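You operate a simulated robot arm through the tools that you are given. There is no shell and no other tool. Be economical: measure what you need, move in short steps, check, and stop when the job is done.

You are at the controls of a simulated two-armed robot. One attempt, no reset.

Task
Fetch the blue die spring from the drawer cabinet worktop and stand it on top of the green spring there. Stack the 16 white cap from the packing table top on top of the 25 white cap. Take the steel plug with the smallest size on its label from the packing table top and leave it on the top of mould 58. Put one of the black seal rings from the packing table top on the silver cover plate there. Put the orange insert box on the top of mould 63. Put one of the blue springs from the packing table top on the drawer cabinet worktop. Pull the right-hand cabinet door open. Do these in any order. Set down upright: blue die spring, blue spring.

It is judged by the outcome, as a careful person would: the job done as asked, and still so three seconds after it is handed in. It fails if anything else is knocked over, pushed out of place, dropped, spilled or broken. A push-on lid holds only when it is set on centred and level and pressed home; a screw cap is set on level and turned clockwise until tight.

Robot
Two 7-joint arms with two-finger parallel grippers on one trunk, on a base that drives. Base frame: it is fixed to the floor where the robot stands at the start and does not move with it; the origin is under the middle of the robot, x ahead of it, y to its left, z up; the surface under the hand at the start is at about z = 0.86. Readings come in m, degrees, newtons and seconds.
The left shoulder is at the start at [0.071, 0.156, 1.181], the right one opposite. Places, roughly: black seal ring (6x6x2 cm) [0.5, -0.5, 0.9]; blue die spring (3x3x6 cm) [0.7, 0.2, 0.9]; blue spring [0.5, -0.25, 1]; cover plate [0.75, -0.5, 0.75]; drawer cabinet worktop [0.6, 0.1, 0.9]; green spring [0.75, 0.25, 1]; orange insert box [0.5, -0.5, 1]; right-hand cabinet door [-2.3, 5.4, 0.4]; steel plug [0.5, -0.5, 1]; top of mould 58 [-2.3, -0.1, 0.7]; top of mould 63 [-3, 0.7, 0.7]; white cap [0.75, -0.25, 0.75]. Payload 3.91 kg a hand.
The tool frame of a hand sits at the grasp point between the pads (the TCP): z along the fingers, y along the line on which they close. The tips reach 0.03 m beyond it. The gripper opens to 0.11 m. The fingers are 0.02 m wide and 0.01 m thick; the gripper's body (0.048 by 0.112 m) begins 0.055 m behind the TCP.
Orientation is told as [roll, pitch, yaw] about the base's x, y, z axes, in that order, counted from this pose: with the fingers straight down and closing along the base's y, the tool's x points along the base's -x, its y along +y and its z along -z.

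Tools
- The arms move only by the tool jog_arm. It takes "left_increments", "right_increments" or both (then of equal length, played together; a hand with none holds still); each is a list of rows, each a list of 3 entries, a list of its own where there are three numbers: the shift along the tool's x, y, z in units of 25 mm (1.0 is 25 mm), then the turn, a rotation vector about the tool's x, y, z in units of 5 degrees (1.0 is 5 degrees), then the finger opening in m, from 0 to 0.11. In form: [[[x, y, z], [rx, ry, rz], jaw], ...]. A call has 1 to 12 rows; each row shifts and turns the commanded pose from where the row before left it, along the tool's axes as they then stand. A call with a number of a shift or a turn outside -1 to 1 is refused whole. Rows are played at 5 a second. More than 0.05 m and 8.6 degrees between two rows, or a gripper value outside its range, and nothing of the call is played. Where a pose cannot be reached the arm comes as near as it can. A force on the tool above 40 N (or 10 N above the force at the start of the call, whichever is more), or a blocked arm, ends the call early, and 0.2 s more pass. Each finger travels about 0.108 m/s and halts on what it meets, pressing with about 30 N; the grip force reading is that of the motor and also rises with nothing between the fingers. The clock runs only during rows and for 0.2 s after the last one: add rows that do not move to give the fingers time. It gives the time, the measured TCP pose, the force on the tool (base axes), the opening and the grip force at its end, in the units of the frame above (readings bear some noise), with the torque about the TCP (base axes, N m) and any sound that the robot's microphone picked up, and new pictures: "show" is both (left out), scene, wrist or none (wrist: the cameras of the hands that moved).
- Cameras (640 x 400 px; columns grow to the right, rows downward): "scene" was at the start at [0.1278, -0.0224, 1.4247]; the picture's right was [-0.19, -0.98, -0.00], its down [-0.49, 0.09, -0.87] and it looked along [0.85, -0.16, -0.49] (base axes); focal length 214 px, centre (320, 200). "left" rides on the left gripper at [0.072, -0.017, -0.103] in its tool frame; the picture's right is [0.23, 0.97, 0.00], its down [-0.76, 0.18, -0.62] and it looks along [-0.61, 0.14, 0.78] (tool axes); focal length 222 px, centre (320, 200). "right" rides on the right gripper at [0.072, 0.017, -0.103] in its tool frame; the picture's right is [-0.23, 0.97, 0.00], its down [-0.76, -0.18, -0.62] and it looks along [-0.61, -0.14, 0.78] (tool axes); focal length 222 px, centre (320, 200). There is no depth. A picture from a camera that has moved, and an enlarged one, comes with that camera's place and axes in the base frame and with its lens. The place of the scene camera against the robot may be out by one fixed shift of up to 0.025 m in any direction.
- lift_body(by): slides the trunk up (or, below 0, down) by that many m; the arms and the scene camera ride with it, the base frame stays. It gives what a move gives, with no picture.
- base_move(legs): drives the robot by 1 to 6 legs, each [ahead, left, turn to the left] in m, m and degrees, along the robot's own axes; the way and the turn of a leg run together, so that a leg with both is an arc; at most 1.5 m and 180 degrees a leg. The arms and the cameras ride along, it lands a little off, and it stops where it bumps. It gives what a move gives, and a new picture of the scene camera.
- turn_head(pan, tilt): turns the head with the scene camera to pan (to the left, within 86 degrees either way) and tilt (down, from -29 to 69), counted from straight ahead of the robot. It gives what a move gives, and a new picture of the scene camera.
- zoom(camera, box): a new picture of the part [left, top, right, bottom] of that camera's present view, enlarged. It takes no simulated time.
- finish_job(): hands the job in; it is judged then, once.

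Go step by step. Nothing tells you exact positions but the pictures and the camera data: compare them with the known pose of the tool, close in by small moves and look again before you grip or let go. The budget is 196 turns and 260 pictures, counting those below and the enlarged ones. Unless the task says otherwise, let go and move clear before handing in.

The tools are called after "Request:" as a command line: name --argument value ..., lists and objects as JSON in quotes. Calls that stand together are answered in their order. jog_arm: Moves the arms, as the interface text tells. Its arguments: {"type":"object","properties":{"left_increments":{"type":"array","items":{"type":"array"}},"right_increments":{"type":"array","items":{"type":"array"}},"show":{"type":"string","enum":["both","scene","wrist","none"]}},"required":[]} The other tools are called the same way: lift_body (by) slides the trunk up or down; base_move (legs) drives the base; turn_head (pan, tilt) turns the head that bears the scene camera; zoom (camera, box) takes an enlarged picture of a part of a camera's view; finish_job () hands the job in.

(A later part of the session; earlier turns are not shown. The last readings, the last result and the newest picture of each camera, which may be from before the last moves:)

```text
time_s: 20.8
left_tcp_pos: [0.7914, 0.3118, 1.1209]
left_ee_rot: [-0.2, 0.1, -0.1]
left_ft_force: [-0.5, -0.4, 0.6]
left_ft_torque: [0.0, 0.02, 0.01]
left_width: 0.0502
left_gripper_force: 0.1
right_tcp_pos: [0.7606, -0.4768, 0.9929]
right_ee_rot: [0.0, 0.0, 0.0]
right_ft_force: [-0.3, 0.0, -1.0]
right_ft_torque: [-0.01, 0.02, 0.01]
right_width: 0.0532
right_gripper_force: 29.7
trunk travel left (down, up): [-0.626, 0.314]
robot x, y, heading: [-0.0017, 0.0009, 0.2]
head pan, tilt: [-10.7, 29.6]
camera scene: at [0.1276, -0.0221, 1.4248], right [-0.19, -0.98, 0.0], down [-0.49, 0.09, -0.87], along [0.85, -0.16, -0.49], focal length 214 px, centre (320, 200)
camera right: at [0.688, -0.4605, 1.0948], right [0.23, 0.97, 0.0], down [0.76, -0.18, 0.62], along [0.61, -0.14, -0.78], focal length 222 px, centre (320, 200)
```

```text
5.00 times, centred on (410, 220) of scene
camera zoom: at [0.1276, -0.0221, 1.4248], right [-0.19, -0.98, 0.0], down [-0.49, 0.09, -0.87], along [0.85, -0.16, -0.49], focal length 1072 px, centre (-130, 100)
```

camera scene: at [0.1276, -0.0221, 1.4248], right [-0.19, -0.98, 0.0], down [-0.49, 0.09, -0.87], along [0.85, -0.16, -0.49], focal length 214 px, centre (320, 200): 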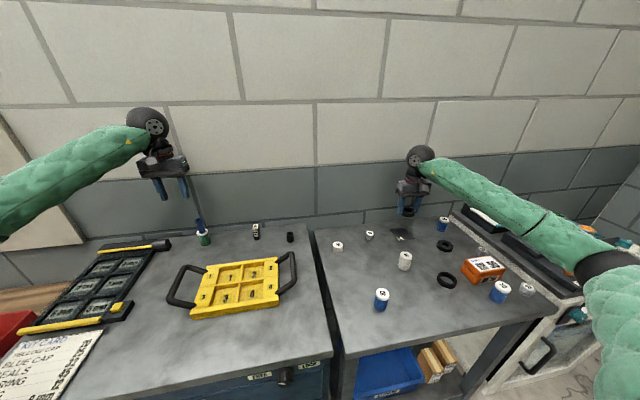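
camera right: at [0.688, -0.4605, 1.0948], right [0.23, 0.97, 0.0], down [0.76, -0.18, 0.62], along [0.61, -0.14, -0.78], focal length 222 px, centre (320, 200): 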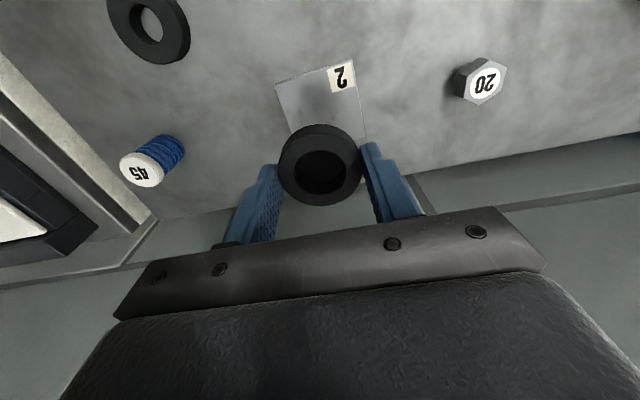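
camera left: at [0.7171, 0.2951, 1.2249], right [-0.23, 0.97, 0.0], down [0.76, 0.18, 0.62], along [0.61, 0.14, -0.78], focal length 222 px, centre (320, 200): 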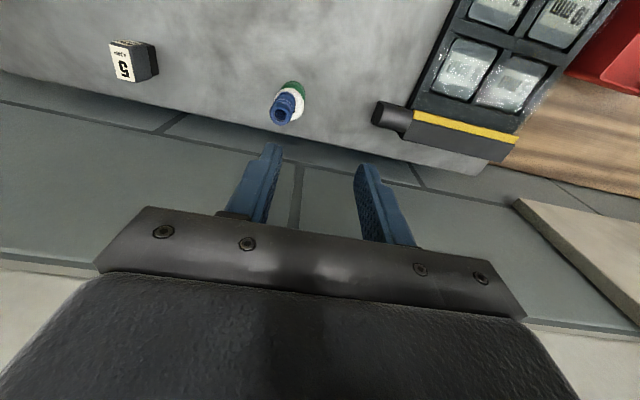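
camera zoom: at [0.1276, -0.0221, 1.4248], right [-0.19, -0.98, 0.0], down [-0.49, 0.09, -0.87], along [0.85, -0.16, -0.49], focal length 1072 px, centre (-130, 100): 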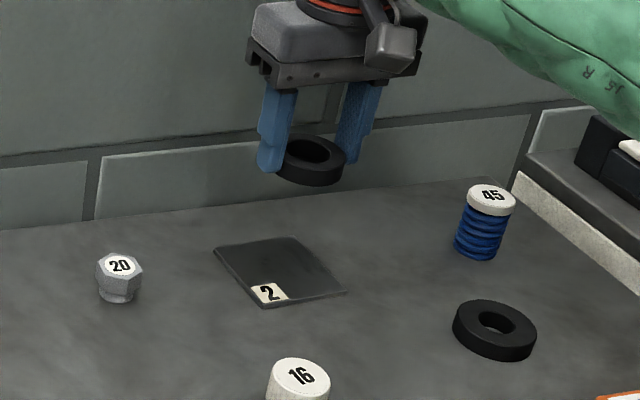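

The plate centre is at about (0.760, -0.473). I'll correct y and lower the ring onto it.

Request:
jog_arm --right_increments '[[[0, 0.16, 0.8], [0, 0, 0], 0.045], [[0, 0, 0.8], [0, 0, 0], 0.045], [[0, 0, 0.8], [0, 0, 0], 0.045], [[0, 0, 0.8], [0, 0, 0], 0.045], [[0, 0, 0.4], [0, 0, 0], 0.045], [[0, 0, 0.12], [0, 0, 0], 0.045], [[0, 0, 0.08], [0, 0, 0], 0.045], [[0, 0, 0], [0, 0, 0], 0.045]]'

Request:
zoom --camera "scene" --box '[360, 200, 440, 250]'

```text
time_s: 22.6
left_tcp_pos: [0.7903, 0.3128, 1.12]
left_ee_rot: [-0.1, 0.1, 0.0]
left_ft_force: [0.2, 0.0, 0.8]
left_ft_torque: [0.01, -0.04, -0.03]
left_width: 0.0501
left_gripper_force: 0.0
right_tcp_pos: [0.7606, -0.4726, 0.8964]
right_ee_rot: [0.0, 0.0, 0.1]
right_ft_force: [-0.6, 0.5, -0.5]
right_ft_torque: [0.01, 0.0, -0.01]
right_width: 0.053
right_gripper_force: 29.8
trunk travel left (down, up): [-0.626, 0.314]
robot x, y, heading: [0.0022, 0.0024, -0.0]
head pan, tilt: [-10.7, 29.6]
camera scene: at [0.1279, -0.022, 1.4247], right [-0.19, -0.98, 0.0], down [-0.49, 0.09, -0.87], along [0.85, -0.16, -0.49], focal length 214 px, centre (320, 200)
camera right: at [0.6879, -0.4567, 0.9988], right [0.23, 0.97, 0.0], down [0.76, -0.18, 0.62], along [0.61, -0.14, -0.78], focal length 222 px, centre (320, 200)
```

scene: 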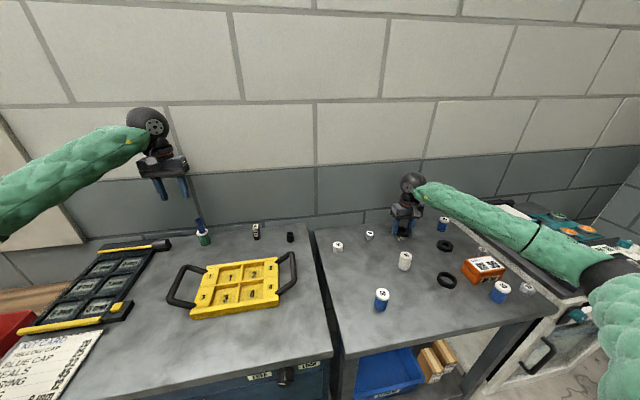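
right: 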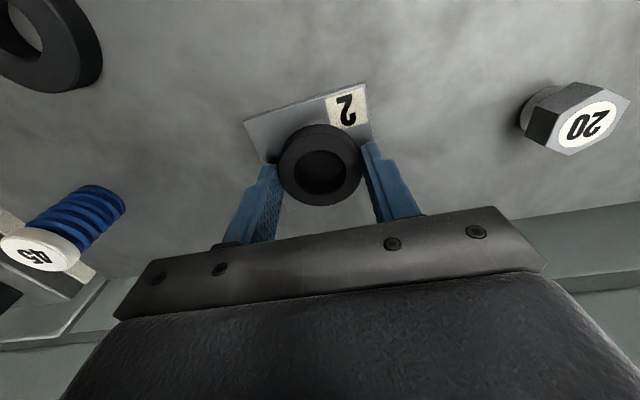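

```text
8.00 times, centred on (400, 225) of scene
camera zoom: at [0.1279, -0.022, 1.4247], right [-0.19, -0.98, 0.0], down [-0.49, 0.09, -0.87], along [0.85, -0.16, -0.49], focal length 1716 px, centre (-320, 0)
```

zoom: 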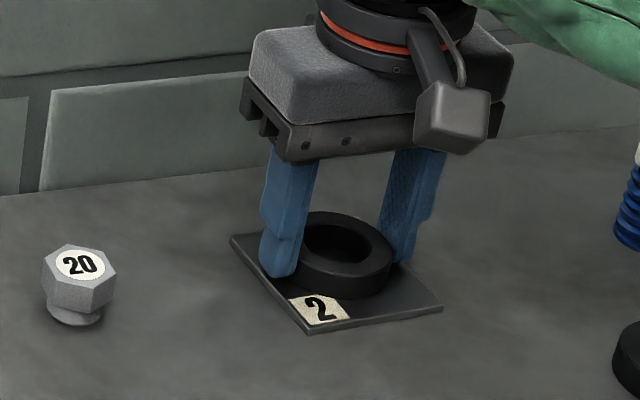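

Nearly down and well centred; I'll lower a touch more in tiny steps.

Request:
jog_arm --right_increments '[[[0, 0, 0.06], [0, 0, 0], 0.045], [[0, 0, 0.06], [0, 0, 0], 0.045], [[0, 0, 0], [0, 0, 0], 0.045]]' --show "none"

```text
time_s: 23.4
left_tcp_pos: [0.7902, 0.312, 1.1196]
left_ee_rot: [-0.2, -0.1, 0.0]
left_ft_force: [-0.4, 0.4, 0.2]
left_ft_torque: [0.03, 0.01, -0.03]
left_width: 0.0501
left_gripper_force: 0.0
right_tcp_pos: [0.7606, -0.4725, 0.897]
right_ee_rot: [0.1, -0.1, 0.0]
right_ft_force: [9.5, -4.9, 21.4]
right_ft_torque: [-0.14, 0.08, 0.04]
right_width: 0.0532
right_gripper_force: 30.2
trunk travel left (down, up): [-0.626, 0.314]
robot x, y, heading: [0.0027, -0.0032, 0.1]
head pan, tilt: [-10.7, 29.6]
```

In contact, so I release the ring and lift. Then the right hand goes over blue spring 60 at about (0.475, -0.257).

Request:
jog_arm --right_increments '[[[0, 0, -0.03], [0, 0, 0], 0.06], [[0, 0, 0], [0, 0, 0], 0.075], [[0, 0, 0], [0, 0, 0], 0.075], [[0, 0, -1], [0, 0, 0], 0.075], [[0, 0, -1], [0, 0, 0], 0.075], [[0, 0, -1], [0, 0, 0], 0.075], [[0, 0, -1], [0, 0, 0], 0.075], [[0.2, 0.2, -1], [0, 0, 0], 0.075], [[1, 0.75, -1], [0, 0, 0], 0.075], [[1, 0.75, 0], [0, 0, 0], 0.075], [[1, 0.75, 0], [0, 0, 0], 0.075], [[1, 0.75, 0], [0, 0, 0], 0.075]]' --show "none"

Request:
jog_arm --right_increments '[[[0.9, 0.68, 0.1], [0, 0, 0], 0.075], [[0.9, 0.68, 0.2], [0, 0, 0], 0.075], [[0.9, 0.68, 0.2], [0, 0, 0], 0.075], [[0.9, 0.68, 0.3], [0, 0, 0], 0.075], [[0.9, 0.68, 0.3], [0, 0, 0], 0.075], [[0.9, 0.68, 0.3], [0, 0, 0], 0.075], [[0.9, 0.68, 0.3], [0, 0, 0], 0.075], [[0.9, 0.68, 0.3], [0, 0, 0], 0.075], [[0, 0, 0], [0, 0, 0], 0.075]]'

Request:
zoom --camera "scene" --box '[310, 200, 550, 350]'

```text
time_s: 26.0
left_tcp_pos: [0.7899, 0.3125, 1.1207]
left_ee_rot: [-0.2, 0.0, 0.1]
left_ft_force: [0.3, 0.1, 0.4]
left_ft_torque: [-0.01, 0.01, 0.0]
left_width: 0.0501
left_gripper_force: 0.1
right_tcp_pos: [0.6539, -0.3945, 1.0432]
right_ee_rot: [0.0, 0.1, 0.0]
right_ft_force: [-0.4, 0.6, 0.7]
right_ft_torque: [0.0, -0.01, -0.02]
right_width: 0.0754
right_gripper_force: 0.1
trunk travel left (down, up): [-0.626, 0.314]
robot x, y, heading: [-0.0028, 0.0, 0.0]
head pan, tilt: [-10.7, 29.6]
```

```text
time_s: 28.0
left_tcp_pos: [0.791, 0.3132, 1.1214]
left_ee_rot: [-0.2, 0.0, 0.0]
left_ft_force: [-0.8, 0.8, 0.1]
left_ft_torque: [-0.03, 0.0, -0.02]
left_width: 0.0497
left_gripper_force: 0.1
right_tcp_pos: [0.4759, -0.2568, 0.9941]
right_ee_rot: [0.0, 0.1, -0.1]
right_ft_force: [-0.9, 0.2, -0.5]
right_ft_torque: [-0.01, -0.02, 0.05]
right_width: 0.0753
right_gripper_force: 0.1
trunk travel left (down, up): [-0.626, 0.314]
robot x, y, heading: [-0.0029, -0.0008, -0.2]
head pan, tilt: [-10.7, 29.6]
camera scene: at [0.1279, -0.0221, 1.4247], right [-0.19, -0.98, 0.0], down [-0.49, 0.09, -0.87], along [0.85, -0.16, -0.49], focal length 214 px, centre (320, 200)
camera right: at [0.4023, -0.2412, 1.0963], right [0.23, 0.97, 0.0], down [0.76, -0.18, 0.62], along [0.61, -0.14, -0.78], focal length 222 px, centre (320, 200)
```

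scene: 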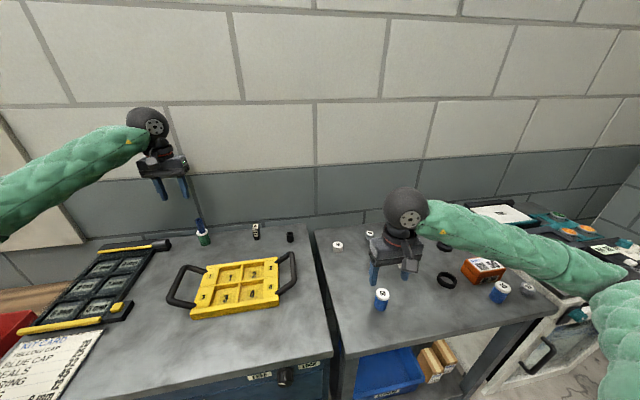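
right: 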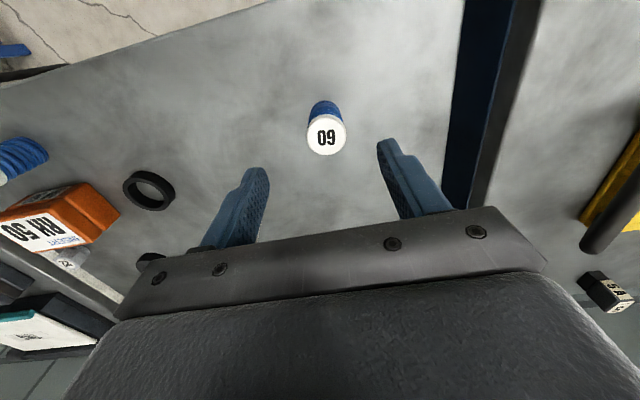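

```text
2.67 times, centred on (430, 275) of scene
camera zoom: at [0.1279, -0.0221, 1.4247], right [-0.19, -0.98, 0.0], down [-0.49, 0.09, -0.87], along [0.85, -0.16, -0.49], focal length 572 px, centre (27, 0)
```

zoom: 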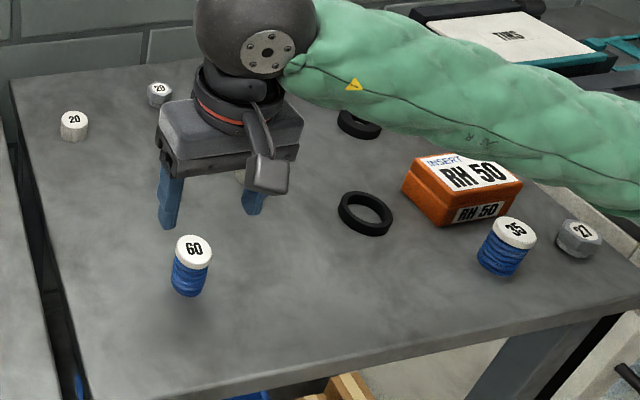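

Spring 60 is at about (0.477, -0.253). I'll lower and grip it.

Request:
jog_arm --right_increments '[[[-0.08, 0.2, 0.4], [0, 0, 0], 0.075], [[0, 0, 0.8], [0, 0, 0], 0.075], [[0, 0, 0.8], [0, 0, 0], 0.075], [[0, 0, 0.8], [0, 0, 0], 0.075], [[0, 0, 0.8], [0, 0, 0], 0.075], [[0, 0, 0.4], [0, 0, 0], 0.075], [[0, 0, 0], [0, 0, 0], 0.05], [[0, 0, 0], [0, 0, 0], 0.03], [[0, 0, 0], [0, 0, 0], 0.02], [[0, 0, 0], [0, 0, 0], 0.02]]'

Request:
zoom --camera "scene" --box '[200, 200, 440, 350]'

```text
time_s: 30.2
left_tcp_pos: [0.7908, 0.3122, 1.1197]
left_ee_rot: [-0.1, 0.0, 0.0]
left_ft_force: [-0.3, -0.3, 0.1]
left_ft_torque: [-0.02, 0.02, 0.01]
left_width: 0.05
left_gripper_force: 0.1
right_tcp_pos: [0.4775, -0.2512, 0.8961]
right_ee_rot: [0.0, 0.2, 0.1]
right_ft_force: [-0.7, 0.2, -0.8]
right_ft_torque: [0.03, -0.05, 0.02]
right_width: 0.0337
right_gripper_force: 30.4
trunk travel left (down, up): [-0.626, 0.314]
robot x, y, heading: [0.002, -0.0018, -0.2]
head pan, tilt: [-10.7, 29.6]
camera scene: at [0.1278, -0.0219, 1.4247], right [-0.19, -0.98, 0.0], down [-0.49, 0.09, -0.87], along [0.85, -0.16, -0.49], focal length 214 px, centre (320, 200)
camera right: at [0.4051, -0.2354, 0.9966], right [0.23, 0.97, 0.0], down [0.76, -0.18, 0.62], along [0.61, -0.14, -0.78], focal length 222 px, centre (320, 200)
```

scene: 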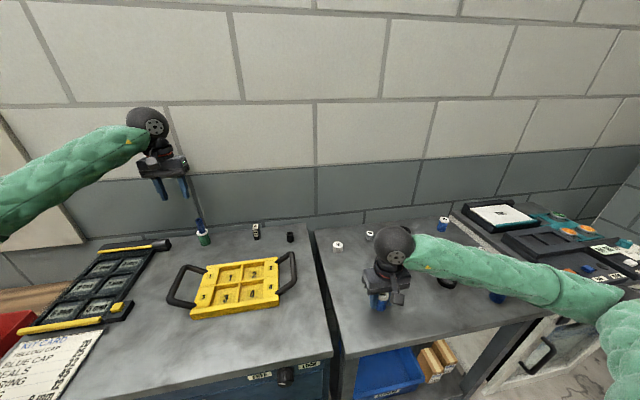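
right: 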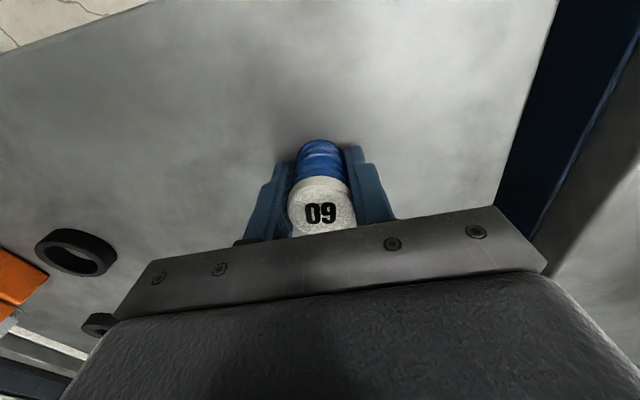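

```text
2.67 times, centred on (320, 275) of scene
camera zoom: at [0.1278, -0.0219, 1.4247], right [-0.19, -0.98, 0.0], down [-0.49, 0.09, -0.87], along [0.85, -0.16, -0.49], focal length 572 px, centre (320, 0)
```

zoom: 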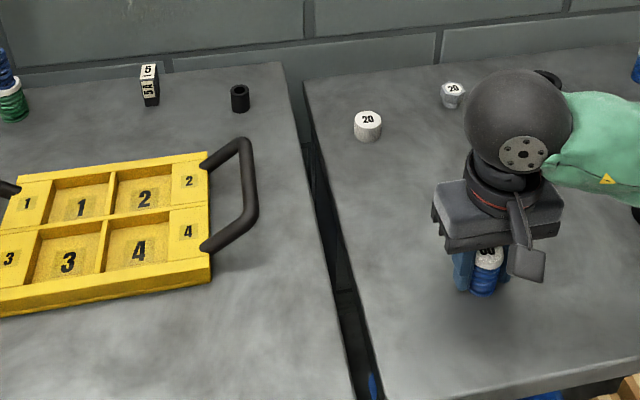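

There's a clear area at the worktop's right front, so I'll set the spring at about (0.475, -0.05). Lifting and carrying it there.

Request:
jog_arm --right_increments '[[[0, 0, -0.9], [0, 0, 0], 0.02], [[0, 0, -0.9], [0, 0, 0], 0.02], [[0, 0, -0.9], [0, 0, 0], 0.02], [[0, 0, -0.9], [0, 0, 0], 0.02], [[0, 1, 0], [0, 0, 0], 0.02], [[0, 1, 0], [0, 0, 0], 0.02], [[0, 1, 0], [0, 0, 0], 0.02], [[0, 1, 0], [0, 0, 0], 0.02], [[0, 1, 0], [0, 0, 0], 0.02], [[0, 1, 0], [0, 0, 0], 0.02], [[0, 1, 0], [0, 0, 0], 0.02], [[0, 1, 0], [0, 0, 0], 0.02]]'

Request:
zoom --camera "scene" --box '[200, 200, 440, 350]'

```text
time_s: 32.8
left_tcp_pos: [0.7923, 0.3131, 1.1196]
left_ee_rot: [-0.2, 0.1, 0.0]
left_ft_force: [-1.0, -1.0, 0.0]
left_ft_torque: [-0.01, 0.07, -0.02]
left_width: 0.0501
left_gripper_force: 0.0
right_tcp_pos: [0.476, -0.0509, 0.9825]
right_ee_rot: [0.0, 0.1, 0.0]
right_ft_force: [0.2, 0.0, -0.7]
right_ft_torque: [-0.02, -0.04, 0.01]
right_width: 0.0335
right_gripper_force: 29.8
trunk travel left (down, up): [-0.626, 0.314]
robot x, y, heading: [-0.0027, 0.0021, -0.1]
head pan, tilt: [-10.7, 29.6]
camera scene: at [0.1282, -0.0208, 1.4244], right [-0.19, -0.98, 0.0], down [-0.49, 0.09, -0.87], along [0.85, -0.16, -0.49], focal length 214 px, centre (320, 200)
camera right: at [0.4037, -0.0346, 1.0853], right [0.23, 0.97, 0.0], down [0.76, -0.18, 0.62], along [0.61, -0.14, -0.78], focal length 222 px, centre (320, 200)
```

scene: 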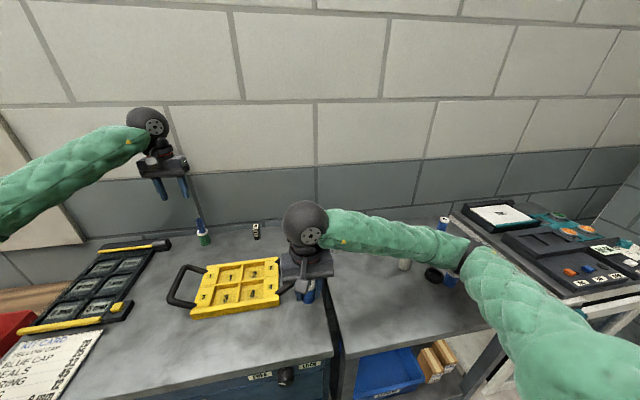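
right: 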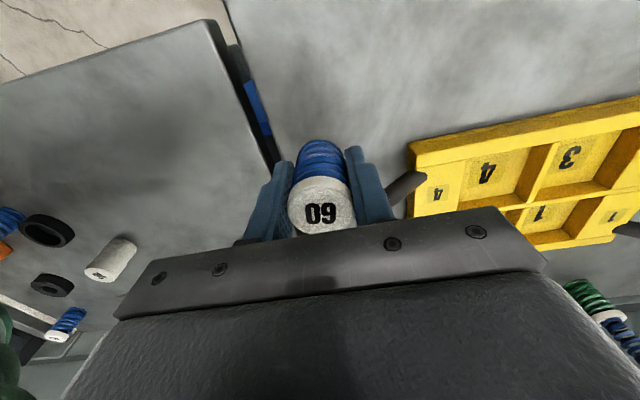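

```text
2.67 times, centred on (320, 275) of scene
camera zoom: at [0.1282, -0.0208, 1.4244], right [-0.19, -0.98, 0.0], down [-0.49, 0.09, -0.87], along [0.85, -0.16, -0.49], focal length 572 px, centre (320, 0)
```

zoom: 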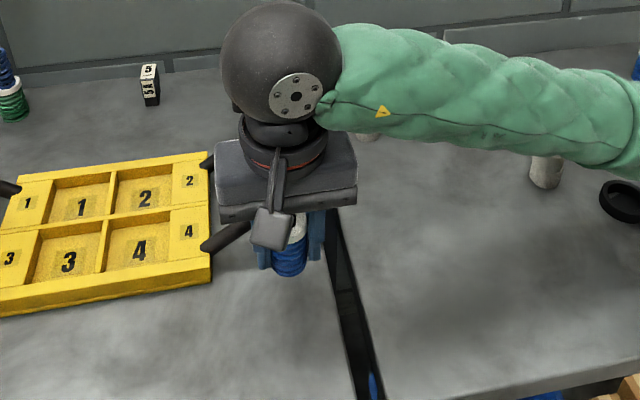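

Clear of the edge and the tray handle. Lowering to contact.

Request:
jog_arm --right_increments '[[[0, 0, 0.6], [0, 0, 0], 0.02], [[0, 0, 0.6], [0, 0, 0], 0.02], [[0, 0, 0.3], [0, 0, 0], 0.02], [[0, 0, 0.1], [0, 0, 0], 0.02], [[0, 0, 0.08], [0, 0, 0], 0.02], [[0, 0, 0], [0, 0, 0], 0.02]]' --show "scene"

Request:
zoom --camera "scene" --box '[250, 240, 370, 315]'

```text
time_s: 34.2
left_tcp_pos: [0.7898, 0.3141, 1.1201]
left_ee_rot: [-0.4, 0.1, 0.0]
left_ft_force: [0.0, 0.3, 0.5]
left_ft_torque: [-0.02, -0.04, 0.0]
left_width: 0.0502
left_gripper_force: 0.1
right_tcp_pos: [0.4769, -0.0497, 0.9422]
right_ee_rot: [-0.1, -0.1, 0.0]
right_ft_force: [0.1, 0.1, -2.0]
right_ft_torque: [-0.03, 0.0, 0.0]
right_width: 0.0333
right_gripper_force: 29.7
trunk travel left (down, up): [-0.626, 0.314]
robot x, y, heading: [-0.0009, 0.0023, 0.1]
head pan, tilt: [-10.7, 29.6]
camera scene: at [0.1262, -0.0187, 1.4249], right [-0.19, -0.98, 0.0], down [-0.48, 0.09, -0.87], along [0.85, -0.16, -0.49], focal length 214 px, centre (320, 200)
```

scene: 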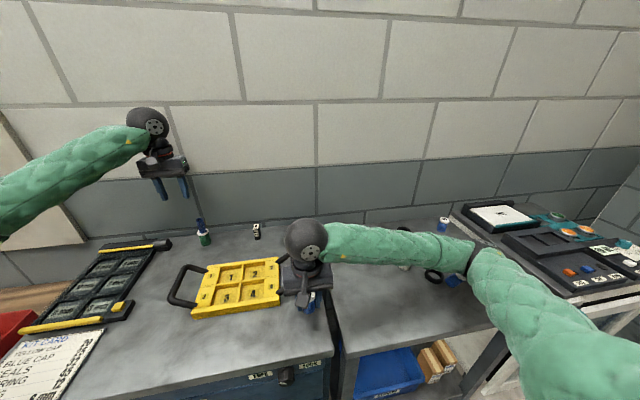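

```text
5.33 times, centred on (310, 278) of scene
camera zoom: at [0.1262, -0.0187, 1.4249], right [-0.19, -0.98, 0.0], down [-0.48, 0.09, -0.87], along [0.85, -0.16, -0.49], focal length 1144 px, centre (373, -213)
```

zoom: 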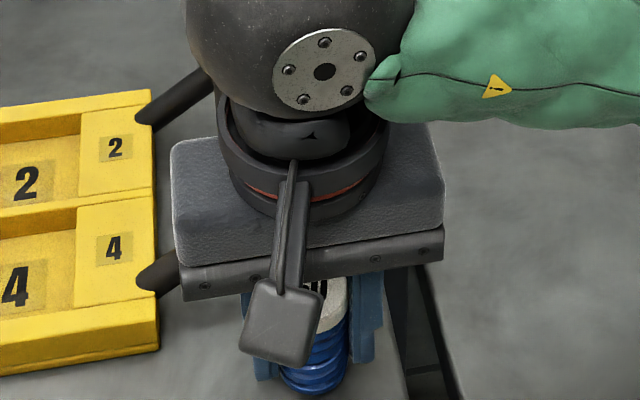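

Request:
jog_arm --right_increments '[[[0, 0, 0.06], [0, 0, 0], 0.02], [[0, 0, 0.06], [0, 0, 0], 0.02], [[0, 0, 0], [0, 0, 0], 0.02]]' --show "none"

```text
time_s: 35.0
left_tcp_pos: [0.7911, 0.3136, 1.119]
left_ee_rot: [-0.1, 0.0, 0.0]
left_ft_force: [0.4, -0.3, -0.4]
left_ft_torque: [0.02, -0.01, -0.01]
left_width: 0.0502
left_gripper_force: 0.1
right_tcp_pos: [0.4757, -0.0504, 0.9393]
right_ee_rot: [0.0, 0.1, 0.0]
right_ft_force: [1.2, -0.2, -0.8]
right_ft_torque: [0.03, 0.03, -0.01]
right_width: 0.0337
right_gripper_force: 29.4
trunk travel left (down, up): [-0.626, 0.314]
robot x, y, heading: [-0.0023, 0.0014, 0.1]
head pan, tilt: [-10.7, 29.6]
```

Request:
jog_arm --right_increments '[[[0, 0, 0.06], [0, 0, 0], 0.02], [[0, 0, 0.06], [0, 0, 0], 0.02], [[0, 0, 0], [0, 0, 0], 0.02]]' --show "none"

```text
time_s: 35.8
left_tcp_pos: [0.7912, 0.3121, 1.1207]
left_ee_rot: [-0.2, 0.0, 0.0]
left_ft_force: [-0.7, -0.5, 0.5]
left_ft_torque: [0.01, -0.05, 0.01]
left_width: 0.05
left_gripper_force: 0.1
right_tcp_pos: [0.4782, -0.0515, 0.9372]
right_ee_rot: [0.0, 0.0, 0.0]
right_ft_force: [0.7, -0.3, -0.8]
right_ft_torque: [-0.01, -0.04, -0.03]
right_width: 0.0335
right_gripper_force: 29.9
trunk travel left (down, up): [-0.626, 0.314]
robot x, y, heading: [-0.0004, 0.0006, 0.1]
head pan, tilt: [-10.7, 29.6]
```

Request:
jog_arm --right_increments '[[[0, 0, 0.06], [0, 0, 0], 0.02], [[0, 0, 0.06], [0, 0, 0], 0.02], [[0, 0, 0], [0, 0, 0], 0.02]]' --show "none"

```text
time_s: 36.6
left_tcp_pos: [0.7904, 0.3129, 1.122]
left_ee_rot: [-0.3, 0.0, -0.1]
left_ft_force: [-0.5, 0.2, 0.1]
left_ft_torque: [0.0, 0.01, 0.02]
left_width: 0.0501
left_gripper_force: 0.1
right_tcp_pos: [0.4777, -0.0524, 0.9362]
right_ee_rot: [0.1, -0.1, 0.0]
right_ft_force: [-0.3, 0.4, 13.2]
right_ft_torque: [0.04, -0.04, 0.02]
right_width: 0.0334
right_gripper_force: 29.8
trunk travel left (down, up): [-0.626, 0.314]
robot x, y, heading: [-0.0027, -0.0017, -0.0]
head pan, tilt: [-10.7, 29.6]
```

Contact. Release the spring, lift clear, and head right towards the orange box.

Request:
jog_arm --right_increments '[[[0, 0, -0.04], [0, 0, 0], 0.045], [[0, 0, 0], [0, 0, 0], 0.055], [[0, 0, 0], [0, 0, 0], 0.055], [[0, 0, -0.6], [0, 0, 0], 0.055], [[0, 0, -1], [0, 0, 0], 0.055], [[0, 0, -1], [0, 0, 0], 0.055], [[0, 0, -1], [0, 0, 0], 0.055], [[0, 0, -1], [0, 0, 0], 0.055], [[0, 0, -1], [0, 0, 0], 0.055], [[0, -1, -0.5], [0, 0, 0], 0.055], [[0, -1, 0], [0, 0, 0], 0.055], [[0, -1, 0], [0, 0, 0], 0.055]]' --show "none"

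Request:
jog_arm --right_increments '[[[0, -1, 0], [0, 0, 1], 0.11], [[0, -1, 0], [0, 0, 1], 0.11], [[0, -1, 0], [0, 0, 1], 0.11], [[0, -1, 0], [0, 0, 1], 0.11], [[0, -1, 0], [0, 0, 1], 0.11], [[0, -1, 0], [0, 0, 1], 0.11]]'

Request:
zoom --camera "scene" --box '[200, 200, 360, 300]'

```text
time_s: 39.2
left_tcp_pos: [0.7899, 0.3124, 1.1214]
left_ee_rot: [-0.1, 0.0, 0.1]
left_ft_force: [-0.5, -1.7, -0.4]
left_ft_torque: [0.0, -0.01, -0.01]
left_width: 0.0502
left_gripper_force: 0.1
right_tcp_pos: [0.4769, -0.1272, 1.0878]
right_ee_rot: [0.1, 0.2, 0.0]
right_ft_force: [0.1, -0.7, -0.8]
right_ft_torque: [0.01, 0.02, 0.0]
right_width: 0.0551
right_gripper_force: 0.0
trunk travel left (down, up): [-0.626, 0.314]
robot x, y, heading: [0.0019, -0.0017, 0.3]
head pan, tilt: [-10.7, 29.6]
```

```text
time_s: 40.6
left_tcp_pos: [0.7899, 0.3111, 1.1215]
left_ee_rot: [-0.1, 0.0, 0.1]
left_ft_force: [-0.4, -0.1, -0.2]
left_ft_torque: [-0.01, -0.02, -0.02]
left_width: 0.0499
left_gripper_force: 0.0
right_tcp_pos: [0.4507, -0.2722, 1.09]
right_ee_rot: [0.0, 0.1, -30.0]
right_ft_force: [-0.7, 0.6, 0.6]
right_ft_torque: [0.01, 0.01, 0.02]
right_width: 0.1101
right_gripper_force: 0.1
right hand out of reach, approached as far as the arm can: row 6
trunk travel left (down, up): [-0.626, 0.314]
robot x, y, heading: [0.0013, -0.0008, 0.0]
head pan, tilt: [-10.7, 29.6]
camera scene: at [0.127, -0.0227, 1.4248], right [-0.18, -0.98, 0.0], down [-0.49, 0.09, -0.87], along [0.85, -0.16, -0.49], focal length 214 px, centre (320, 200)
camera right: at [0.3971, -0.2227, 1.1922], right [0.68, 0.73, 0.0], down [0.57, -0.54, 0.62], along [0.45, -0.43, -0.78], focal length 222 px, centre (320, 200)
```

scene: 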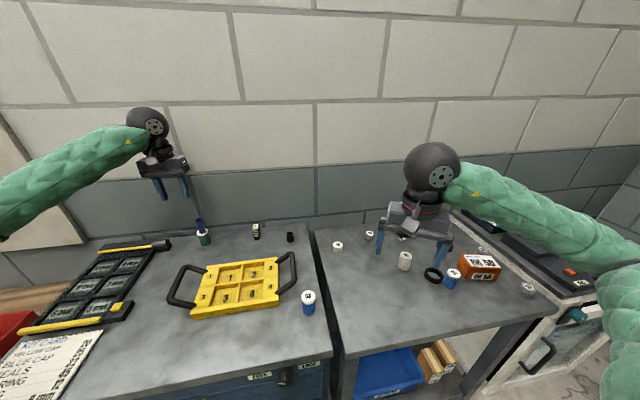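
right: 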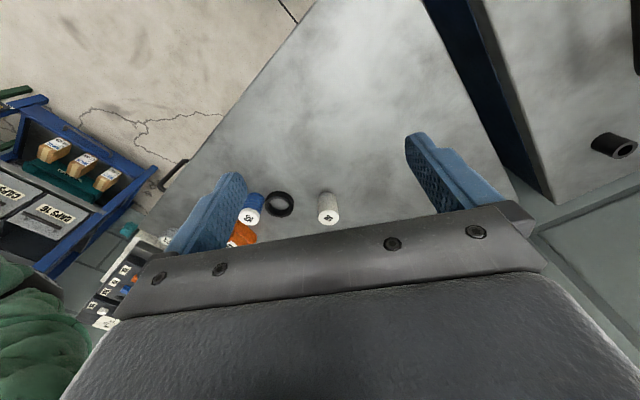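

```text
4.00 times, centred on (280, 250) of scene
camera zoom: at [0.127, -0.0227, 1.4248], right [-0.18, -0.98, 0.0], down [-0.49, 0.09, -0.87], along [0.85, -0.16, -0.49], focal length 858 px, centre (480, 0)
```

zoom: 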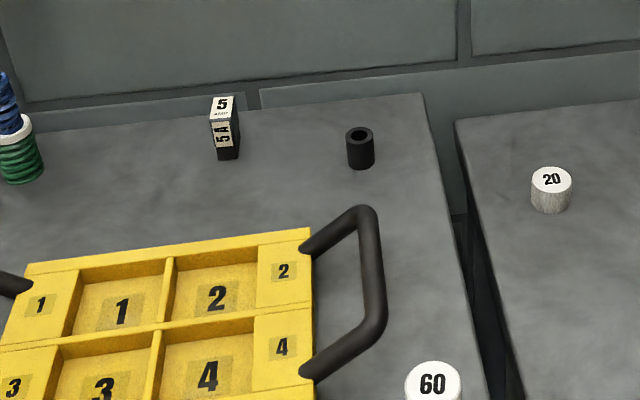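

Blue spring 35 seems to be in a different place than before, so I'll check.

Request:
zoom --camera "scene" --box '[310, 200, 550, 350]'

```text
2.67 times, centred on (430, 275) of scene
camera zoom: at [0.127, -0.0227, 1.4248], right [-0.18, -0.98, 0.0], down [-0.49, 0.09, -0.87], along [0.85, -0.16, -0.49], focal length 572 px, centre (27, 0)
```

zoom: 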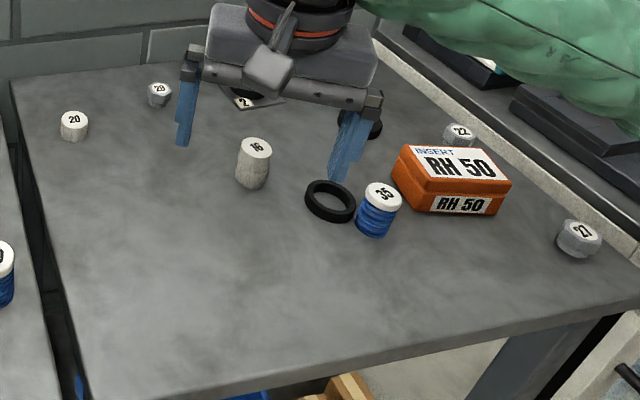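

The forearm slid spring 35, ring 1 and slightly the box while reaching across; all are still upright. I'll raise the trunk for forearm clearance and put the spring and ring back where they stood.

Request:
lift_body --by 0.15

Request:
jog_arm --right_increments '[[[0, 0, 0], [0, 0, -1], 0.07], [[0, 0, 0], [0, 0, -1], 0.07], [[0, 0, 0], [0, 0, -1], 0.07], [[0, 0, 0], [0, 0, -1], 0.07], [[0, 0, 0], [0, 0, -1], 0.07], [[0, 0, 0], [0, 0, -1], 0.07], [[-1, -1, 0], [0, 0, 0], 0.07], [[-1, -1, 0], [0, 0, 0], 0.07], [[0, -1, 0], [0, 0, -1], 0.07], [[0, -1, 0], [0, 0, -1], 0.07], [[0, -1, 0], [0, 0, -1], 0.07], [[0, -1, 0], [0, 0, -1], 0.07]]'

```text
time_s: 42.4
left_tcp_pos: [0.7915, 0.3135, 1.2688]
left_ee_rot: [-0.1, 0.1, -0.1]
left_ft_force: [-0.6, -0.2, 0.0]
left_ft_torque: [-0.01, 0.02, 0.01]
left_width: 0.0503
left_gripper_force: 0.1
right_tcp_pos: [0.4529, -0.2711, 1.2399]
right_ee_rot: [-0.1, 0.0, -30.0]
right_ft_force: [-0.3, -0.5, -0.4]
right_ft_torque: [-0.01, -0.01, -0.04]
right_width: 0.1099
right_gripper_force: 0.0
trunk travel left (down, up): [-0.776, 0.164]
robot x, y, heading: [0.0012, 0.0007, 0.2]
head pan, tilt: [-10.7, 29.6]
```

```text
time_s: 45.0
left_tcp_pos: [0.7892, 0.3132, 1.2714]
left_ee_rot: [0.0, 0.0, 0.0]
left_ft_force: [-0.6, -0.5, 0.0]
left_ft_torque: [0.02, -0.02, -0.01]
left_width: 0.0503
left_gripper_force: 0.2
right_tcp_pos: [0.5152, -0.4216, 1.241]
right_ee_rot: [0.0, 0.1, 20.1]
right_ft_force: [-0.6, 0.0, -0.4]
right_ft_torque: [0.0, 0.01, -0.02]
right_width: 0.0699
right_gripper_force: 0.1
trunk travel left (down, up): [-0.776, 0.164]
robot x, y, heading: [-0.0008, 0.0017, -0.1]
head pan, tilt: [-10.7, 29.6]
camera scene: at [0.127, -0.0226, 1.5748], right [-0.18, -0.98, 0.0], down [-0.49, 0.09, -0.87], along [0.85, -0.16, -0.49], focal length 214 px, centre (320, 200)
camera right: at [0.4415, -0.4315, 1.3427], right [-0.12, 0.99, 0.0], down [0.78, 0.09, 0.62], along [0.62, 0.08, -0.78], focal length 222 px, centre (320, 200)
```

scene: 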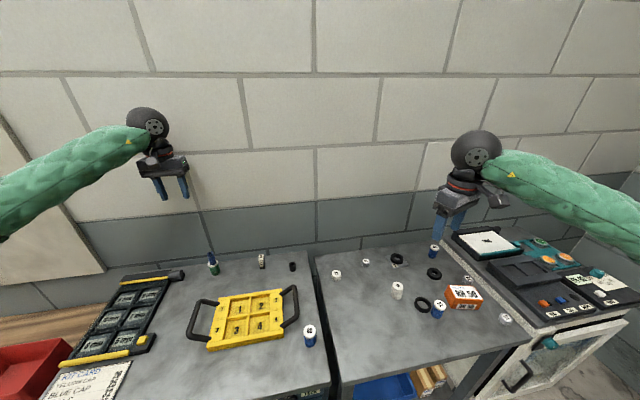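
right: 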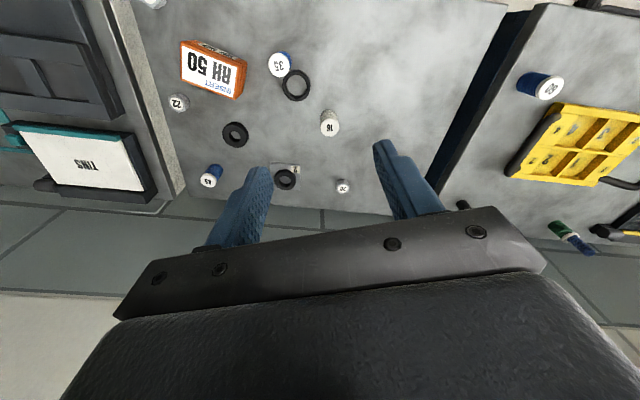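

Spring 35 is at (0.502, -0.488) touching ring 1 at (0.539, -0.462). I'll turn the hand to 35° so the fingers pass clear of the ring, and go down over the spring.

Request:
jog_arm --right_increments '[[[0, 0, 0], [0, 0, -1], 0.06], [[0, 0, 0], [0, 0, -1], 0.06], [[0, 0, 0], [0, 0, -1], 0.06], [[0.215, -0.207, 1], [0, 0, 0], 0.06], [[0.215, -0.207, 1], [0, 0, 0], 0.06], [[0.215, -0.207, 1], [0, 0, 0], 0.06], [[0.215, -0.207, 1], [0, 0, 0], 0.06], [[0.215, -0.207, 1], [0, 0, 0], 0.06], [[0.215, -0.207, 1], [0, 0, 0], 0.06], [[0.215, -0.207, 1], [0, 0, 0], 0.06], [[0.215, -0.207, 1], [0, 0, 0], 0.06], [[0.215, -0.207, 1], [0, 0, 0], 0.06]]'

```text
time_s: 47.8
left_tcp_pos: [0.7897, 0.3104, 1.2719]
left_ee_rot: [-0.1, -0.1, 0.0]
left_ft_force: [-0.1, 0.5, 0.2]
left_ft_torque: [0.01, 0.0, -0.03]
left_width: 0.0502
left_gripper_force: 0.0
right_tcp_pos: [0.3717, -0.4766, 0.9025]
right_ee_rot: [12.5, 16.7, 37.0]
right_ft_force: [0.0, 0.1, -0.1]
right_ft_torque: [0.0, -0.01, -0.02]
right_width: 0.0599
right_gripper_force: 0.1
right hand out of reach, approached as far as the arm can: row 11, 12
trunk travel left (down, up): [-0.776, 0.164]
robot x, y, heading: [-0.0001, 0.0013, -0.1]
head pan, tilt: [-10.7, 29.6]
stopped in row 12 (right hand): the arm was blocked; the commanded pose is now the measured one
camera scene: at [0.1273, -0.0224, 1.5748], right [-0.19, -0.98, 0.0], down [-0.49, 0.09, -0.87], along [0.85, -0.16, -0.49], focal length 214 px, centre (320, 200)
camera right: at [0.3434, -0.5052, 1.0222], right [-0.35, 0.93, 0.14], down [0.9, 0.29, 0.33], along [0.26, 0.24, -0.94], focal length 222 px, centre (320, 200)
```

scene: 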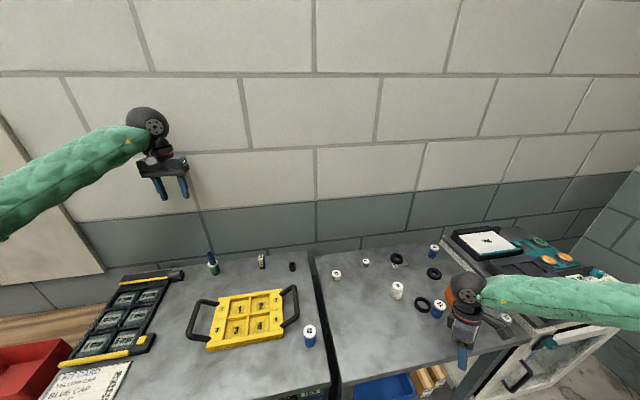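
right: 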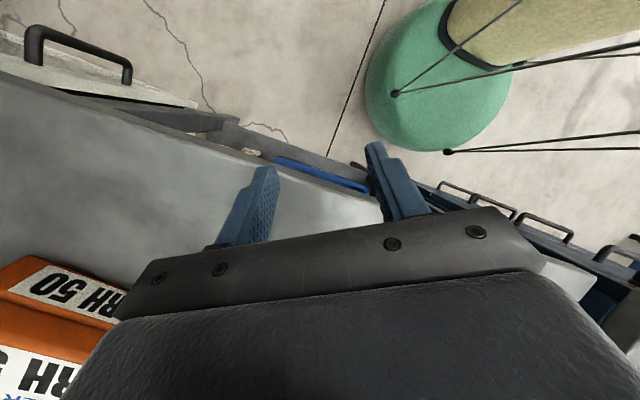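

The arm ran out of reach and folded to a tilted pose in front of the table. I'll raise it and straighten it before anything else.

Request:
jog_arm --right_increments '[[[0.3, 0, -1], [0, 0, 0], 0.06], [[0.3, 0, -1], [0, 0, 0], 0.06], [[0, 0, -1], [0, 0, 0], 0.06], [[0, 0, -1], [0.6, -0.8, 0], 0.06], [[0, 0, -1], [0.6, -0.8, 0], 0.06], [[0, 0, -1], [0.6, -0.8, 0], 0.06], [[0, 0, -1], [0.6, -0.8, 0], 0.06], [[0, 0, -1], [0, 0, 0], 0.06], [[0, 0, -1], [0, 0, 0], 0.06]]'

Request:
zoom --camera "scene" --box '[310, 220, 550, 370]'

```text
time_s: 49.8
left_tcp_pos: [0.7896, 0.3129, 1.2713]
left_ee_rot: [-0.2, 0.1, 0.0]
left_ft_force: [0.0, 0.7, 0.2]
left_ft_torque: [0.01, 0.01, -0.01]
left_width: 0.05
left_gripper_force: 0.0
right_tcp_pos: [0.4093, -0.4741, 1.1007]
right_ee_rot: [0.1, 1.0, 35.1]
right_ft_force: [-1.0, 1.0, -0.9]
right_ft_torque: [-0.04, -0.01, -0.01]
right_width: 0.0599
right_gripper_force: 0.0
right hand out of reach, approached as far as the arm can: row 2, 3
trunk travel left (down, up): [-0.776, 0.164]
robot x, y, heading: [-0.0007, 0.001, 0.1]
head pan, tilt: [-10.7, 29.6]
camera scene: at [0.1271, -0.0214, 1.5747], right [-0.19, -0.98, 0.0], down [-0.49, 0.09, -0.87], along [0.85, -0.16, -0.49], focal length 214 px, centre (320, 200)
camera right: at [0.3414, -0.5027, 1.2035], right [-0.37, 0.93, 0.0], down [0.73, 0.3, 0.61], along [0.57, 0.23, -0.79], focal length 222 px, centre (320, 200)
```

scene: 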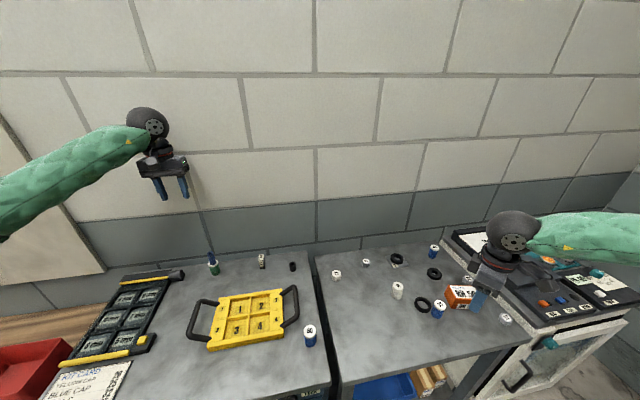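
right: 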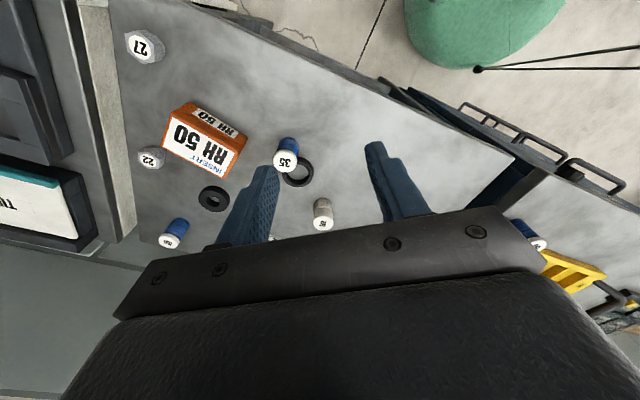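

```text
2.67 times, centred on (430, 295) of scene
camera zoom: at [0.1271, -0.0214, 1.5747], right [-0.19, -0.98, 0.0], down [-0.49, 0.09, -0.87], along [0.85, -0.16, -0.49], focal length 572 px, centre (27, -53)
```

zoom: 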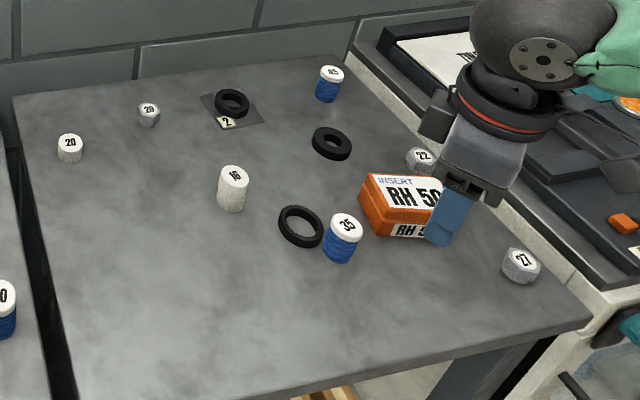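

Nothing further was disturbed. I'll raise the hand, turn to 20° and return the trunk to its first height.

Request:
jog_arm --right_increments '[[[0, 0, -1], [0, 0, 0], 0.06], [[0, 0, -1], [0, 0, 0], 0.06], [[0, 0, -1], [0, 0, 1], 0.06], [[0, 0, -1], [0, 0, 1], 0.06], [[0, 0, -1], [0, 0, 1], 0.06], [[-1, 0, 0], [0, 0, 0], 0.06], [[-1, 0, 0], [0, 0, 0], 0.06], [[-1, 0, 0], [0, 0, 0], 0.06]]' --show "none"

Request:
lift_body --by -0.15

Request:
jog_arm --right_increments '[[[0, 0, 0], [0, 0, 0], 0.06]]'

```text
time_s: 51.6
left_tcp_pos: [0.7927, 0.3105, 1.2697]
left_ee_rot: [-0.2, 0.1, -0.2]
left_ft_force: [-0.1, 0.6, 0.1]
left_ft_torque: [0.02, 0.02, -0.04]
left_width: 0.05
left_gripper_force: 0.0
right_tcp_pos: [0.4761, -0.4571, 1.2097]
right_ee_rot: [-0.1, 0.9, 19.9]
right_ft_force: [-0.5, -0.7, 0.3]
right_ft_torque: [-0.01, 0.0, 0.01]
right_width: 0.0597
right_gripper_force: 0.1
right hand out of reach, approached as far as the arm can: row 1, 2
trunk travel left (down, up): [-0.776, 0.164]
robot x, y, heading: [0.0001, 0.0015, 0.1]
head pan, tilt: [-10.7, 29.6]
```

```text
time_s: 53.3
left_tcp_pos: [0.7913, 0.3113, 1.1202]
left_ee_rot: [0.0, 0.0, 0.1]
left_ft_force: [-0.3, 0.3, -0.2]
left_ft_torque: [0.01, 0.03, 0.03]
left_width: 0.0501
left_gripper_force: 0.0
right_tcp_pos: [0.4738, -0.457, 1.0596]
right_ee_rot: [-0.1, 0.9, 20.1]
right_ft_force: [0.3, -0.6, 0.4]
right_ft_torque: [0.01, 0.0, 0.02]
right_width: 0.06
right_gripper_force: 0.1
trunk travel left (down, up): [-0.626, 0.314]
robot x, y, heading: [0.0061, -0.0001, 0.0]
head pan, tilt: [-10.7, 29.6]
```

```text
time_s: 53.7
left_tcp_pos: [0.7908, 0.3121, 1.1205]
left_ee_rot: [-0.1, -0.1, 0.0]
left_ft_force: [0.2, 0.8, 0.4]
left_ft_torque: [0.0, -0.01, 0.0]
left_width: 0.0502
left_gripper_force: 0.1
right_tcp_pos: [0.475, -0.4566, 1.0603]
right_ee_rot: [-0.2, 0.9, 20.0]
right_ft_force: [0.4, -0.4, -0.9]
right_ft_torque: [0.04, -0.02, -0.01]
right_width: 0.0602
right_gripper_force: 0.0
trunk travel left (down, up): [-0.626, 0.314]
robot x, y, heading: [0.0002, 0.0045, -0.1]
head pan, tilt: [-10.7, 29.6]
camera scene: at [0.1277, -0.022, 1.4247], right [-0.19, -0.98, 0.0], down [-0.49, 0.09, -0.87], along [0.85, -0.16, -0.49], focal length 214 px, centre (320, 200)
camera right: at [0.4016, -0.4654, 1.1624], right [-0.12, 0.99, -0.01], down [0.78, 0.1, 0.61], along [0.61, 0.07, -0.79], focal length 222 px, centre (320, 200)
```

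scene: 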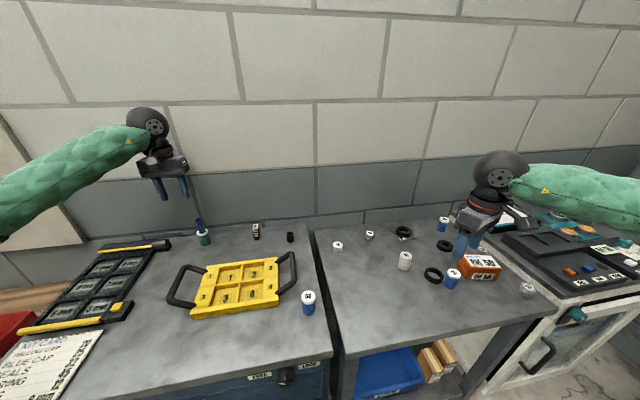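
right: 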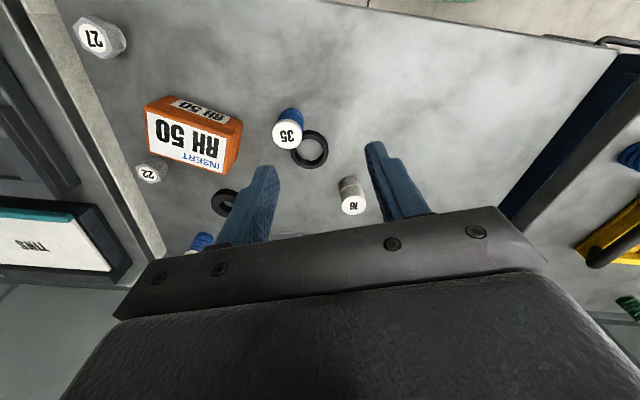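

Spring 35 is at about (0.500, -0.490). I'll move over it with the hand at 20° and come down partway.

Request:
jog_arm --right_increments '[[[-0.24, -0.81, 0], [0, -0.18, 0], 0.055], [[-0.24, -0.81, 0], [0, 0, 0], 0.055], [[0, 0, 0.8], [0, 0, 0], 0.055], [[0, 0, 0.8], [0, 0, 0], 0.055], [[0, 0, 0.8], [0, 0, 0], 0.055], [[0, 0, 0], [0, 0, 0], 0.055]]'

```text
time_s: 55.1
left_tcp_pos: [0.7898, 0.3118, 1.1205]
left_ee_rot: [0.0, 0.0, 0.0]
left_ft_force: [0.9, -0.7, 0.5]
left_ft_torque: [0.0, 0.03, 0.01]
left_width: 0.05
left_gripper_force: 0.0
right_tcp_pos: [0.5, -0.4904, 0.9996]
right_ee_rot: [-0.2, 0.0, 20.1]
right_ft_force: [0.4, 0.1, -0.8]
right_ft_torque: [0.0, 0.0, 0.04]
right_width: 0.0551
right_gripper_force: 0.0
trunk travel left (down, up): [-0.626, 0.314]
robot x, y, heading: [-0.001, -0.0039, 0.0]
head pan, tilt: [-10.7, 29.6]
camera scene: at [0.1276, -0.0219, 1.4247], right [-0.19, -0.98, 0.0], down [-0.49, 0.09, -0.87], along [0.85, -0.16, -0.49], focal length 214 px, centre (320, 200)
camera right: at [0.4252, -0.499, 1.101], right [-0.12, 0.99, 0.0], down [0.78, 0.1, 0.62], along [0.62, 0.07, -0.78], focal length 222 px, centre (320, 200)
```

scene: 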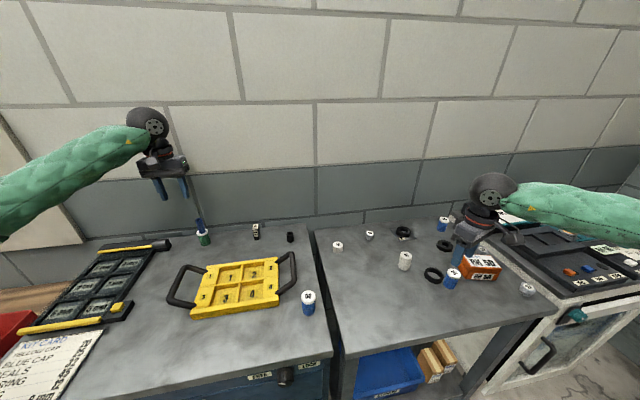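
right: 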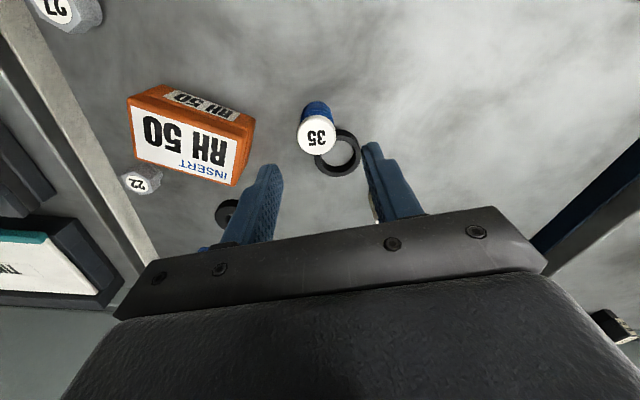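

Aligned; lowering and gripping spring 35.

Request:
jog_arm --right_increments '[[[0, -0.12, 0.5], [0, 0, 0], 0.055], [[0, 0, 0.8], [0, 0, 0], 0.055], [[0, 0, 0.8], [0, 0, 0], 0.055], [[0, 0, 0.8], [0, 0, 0], 0.055], [[0, 0, 0.8], [0, 0, 0], 0.055], [[0, 0, 0.4], [0, 0, 0], 0.055], [[0, 0, 0], [0, 0, 0], 0.035], [[0, 0, 0], [0, 0, 0], 0.025], [[0, 0, 0], [0, 0, 0], 0.02]]' --show "wrist"

```text
time_s: 57.1
left_tcp_pos: [0.7912, 0.3113, 1.1199]
left_ee_rot: [-0.1, 0.1, -0.1]
left_ft_force: [0.4, -0.5, -1.1]
left_ft_torque: [0.01, -0.02, -0.01]
left_width: 0.0502
left_gripper_force: 0.0
right_tcp_pos: [0.4989, -0.494, 0.8986]
right_ee_rot: [-0.2, 0.1, 20.1]
right_ft_force: [0.0, -0.1, 0.3]
right_ft_torque: [0.03, 0.03, -0.01]
right_width: 0.0338
right_gripper_force: 29.9
trunk travel left (down, up): [-0.626, 0.314]
robot x, y, heading: [0.0007, 0.0021, -0.0]
head pan, tilt: [-10.7, 29.6]
camera right: at [0.4258, -0.5029, 0.9994], right [-0.12, 0.99, 0.0], down [0.78, 0.1, 0.62], along [0.62, 0.07, -0.78], focal length 222 px, centre (320, 200)
```

right: 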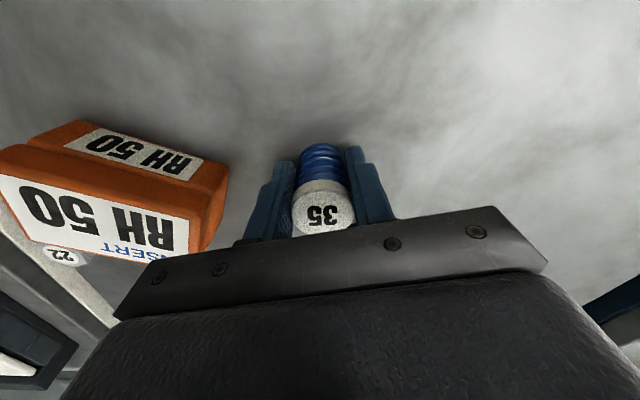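

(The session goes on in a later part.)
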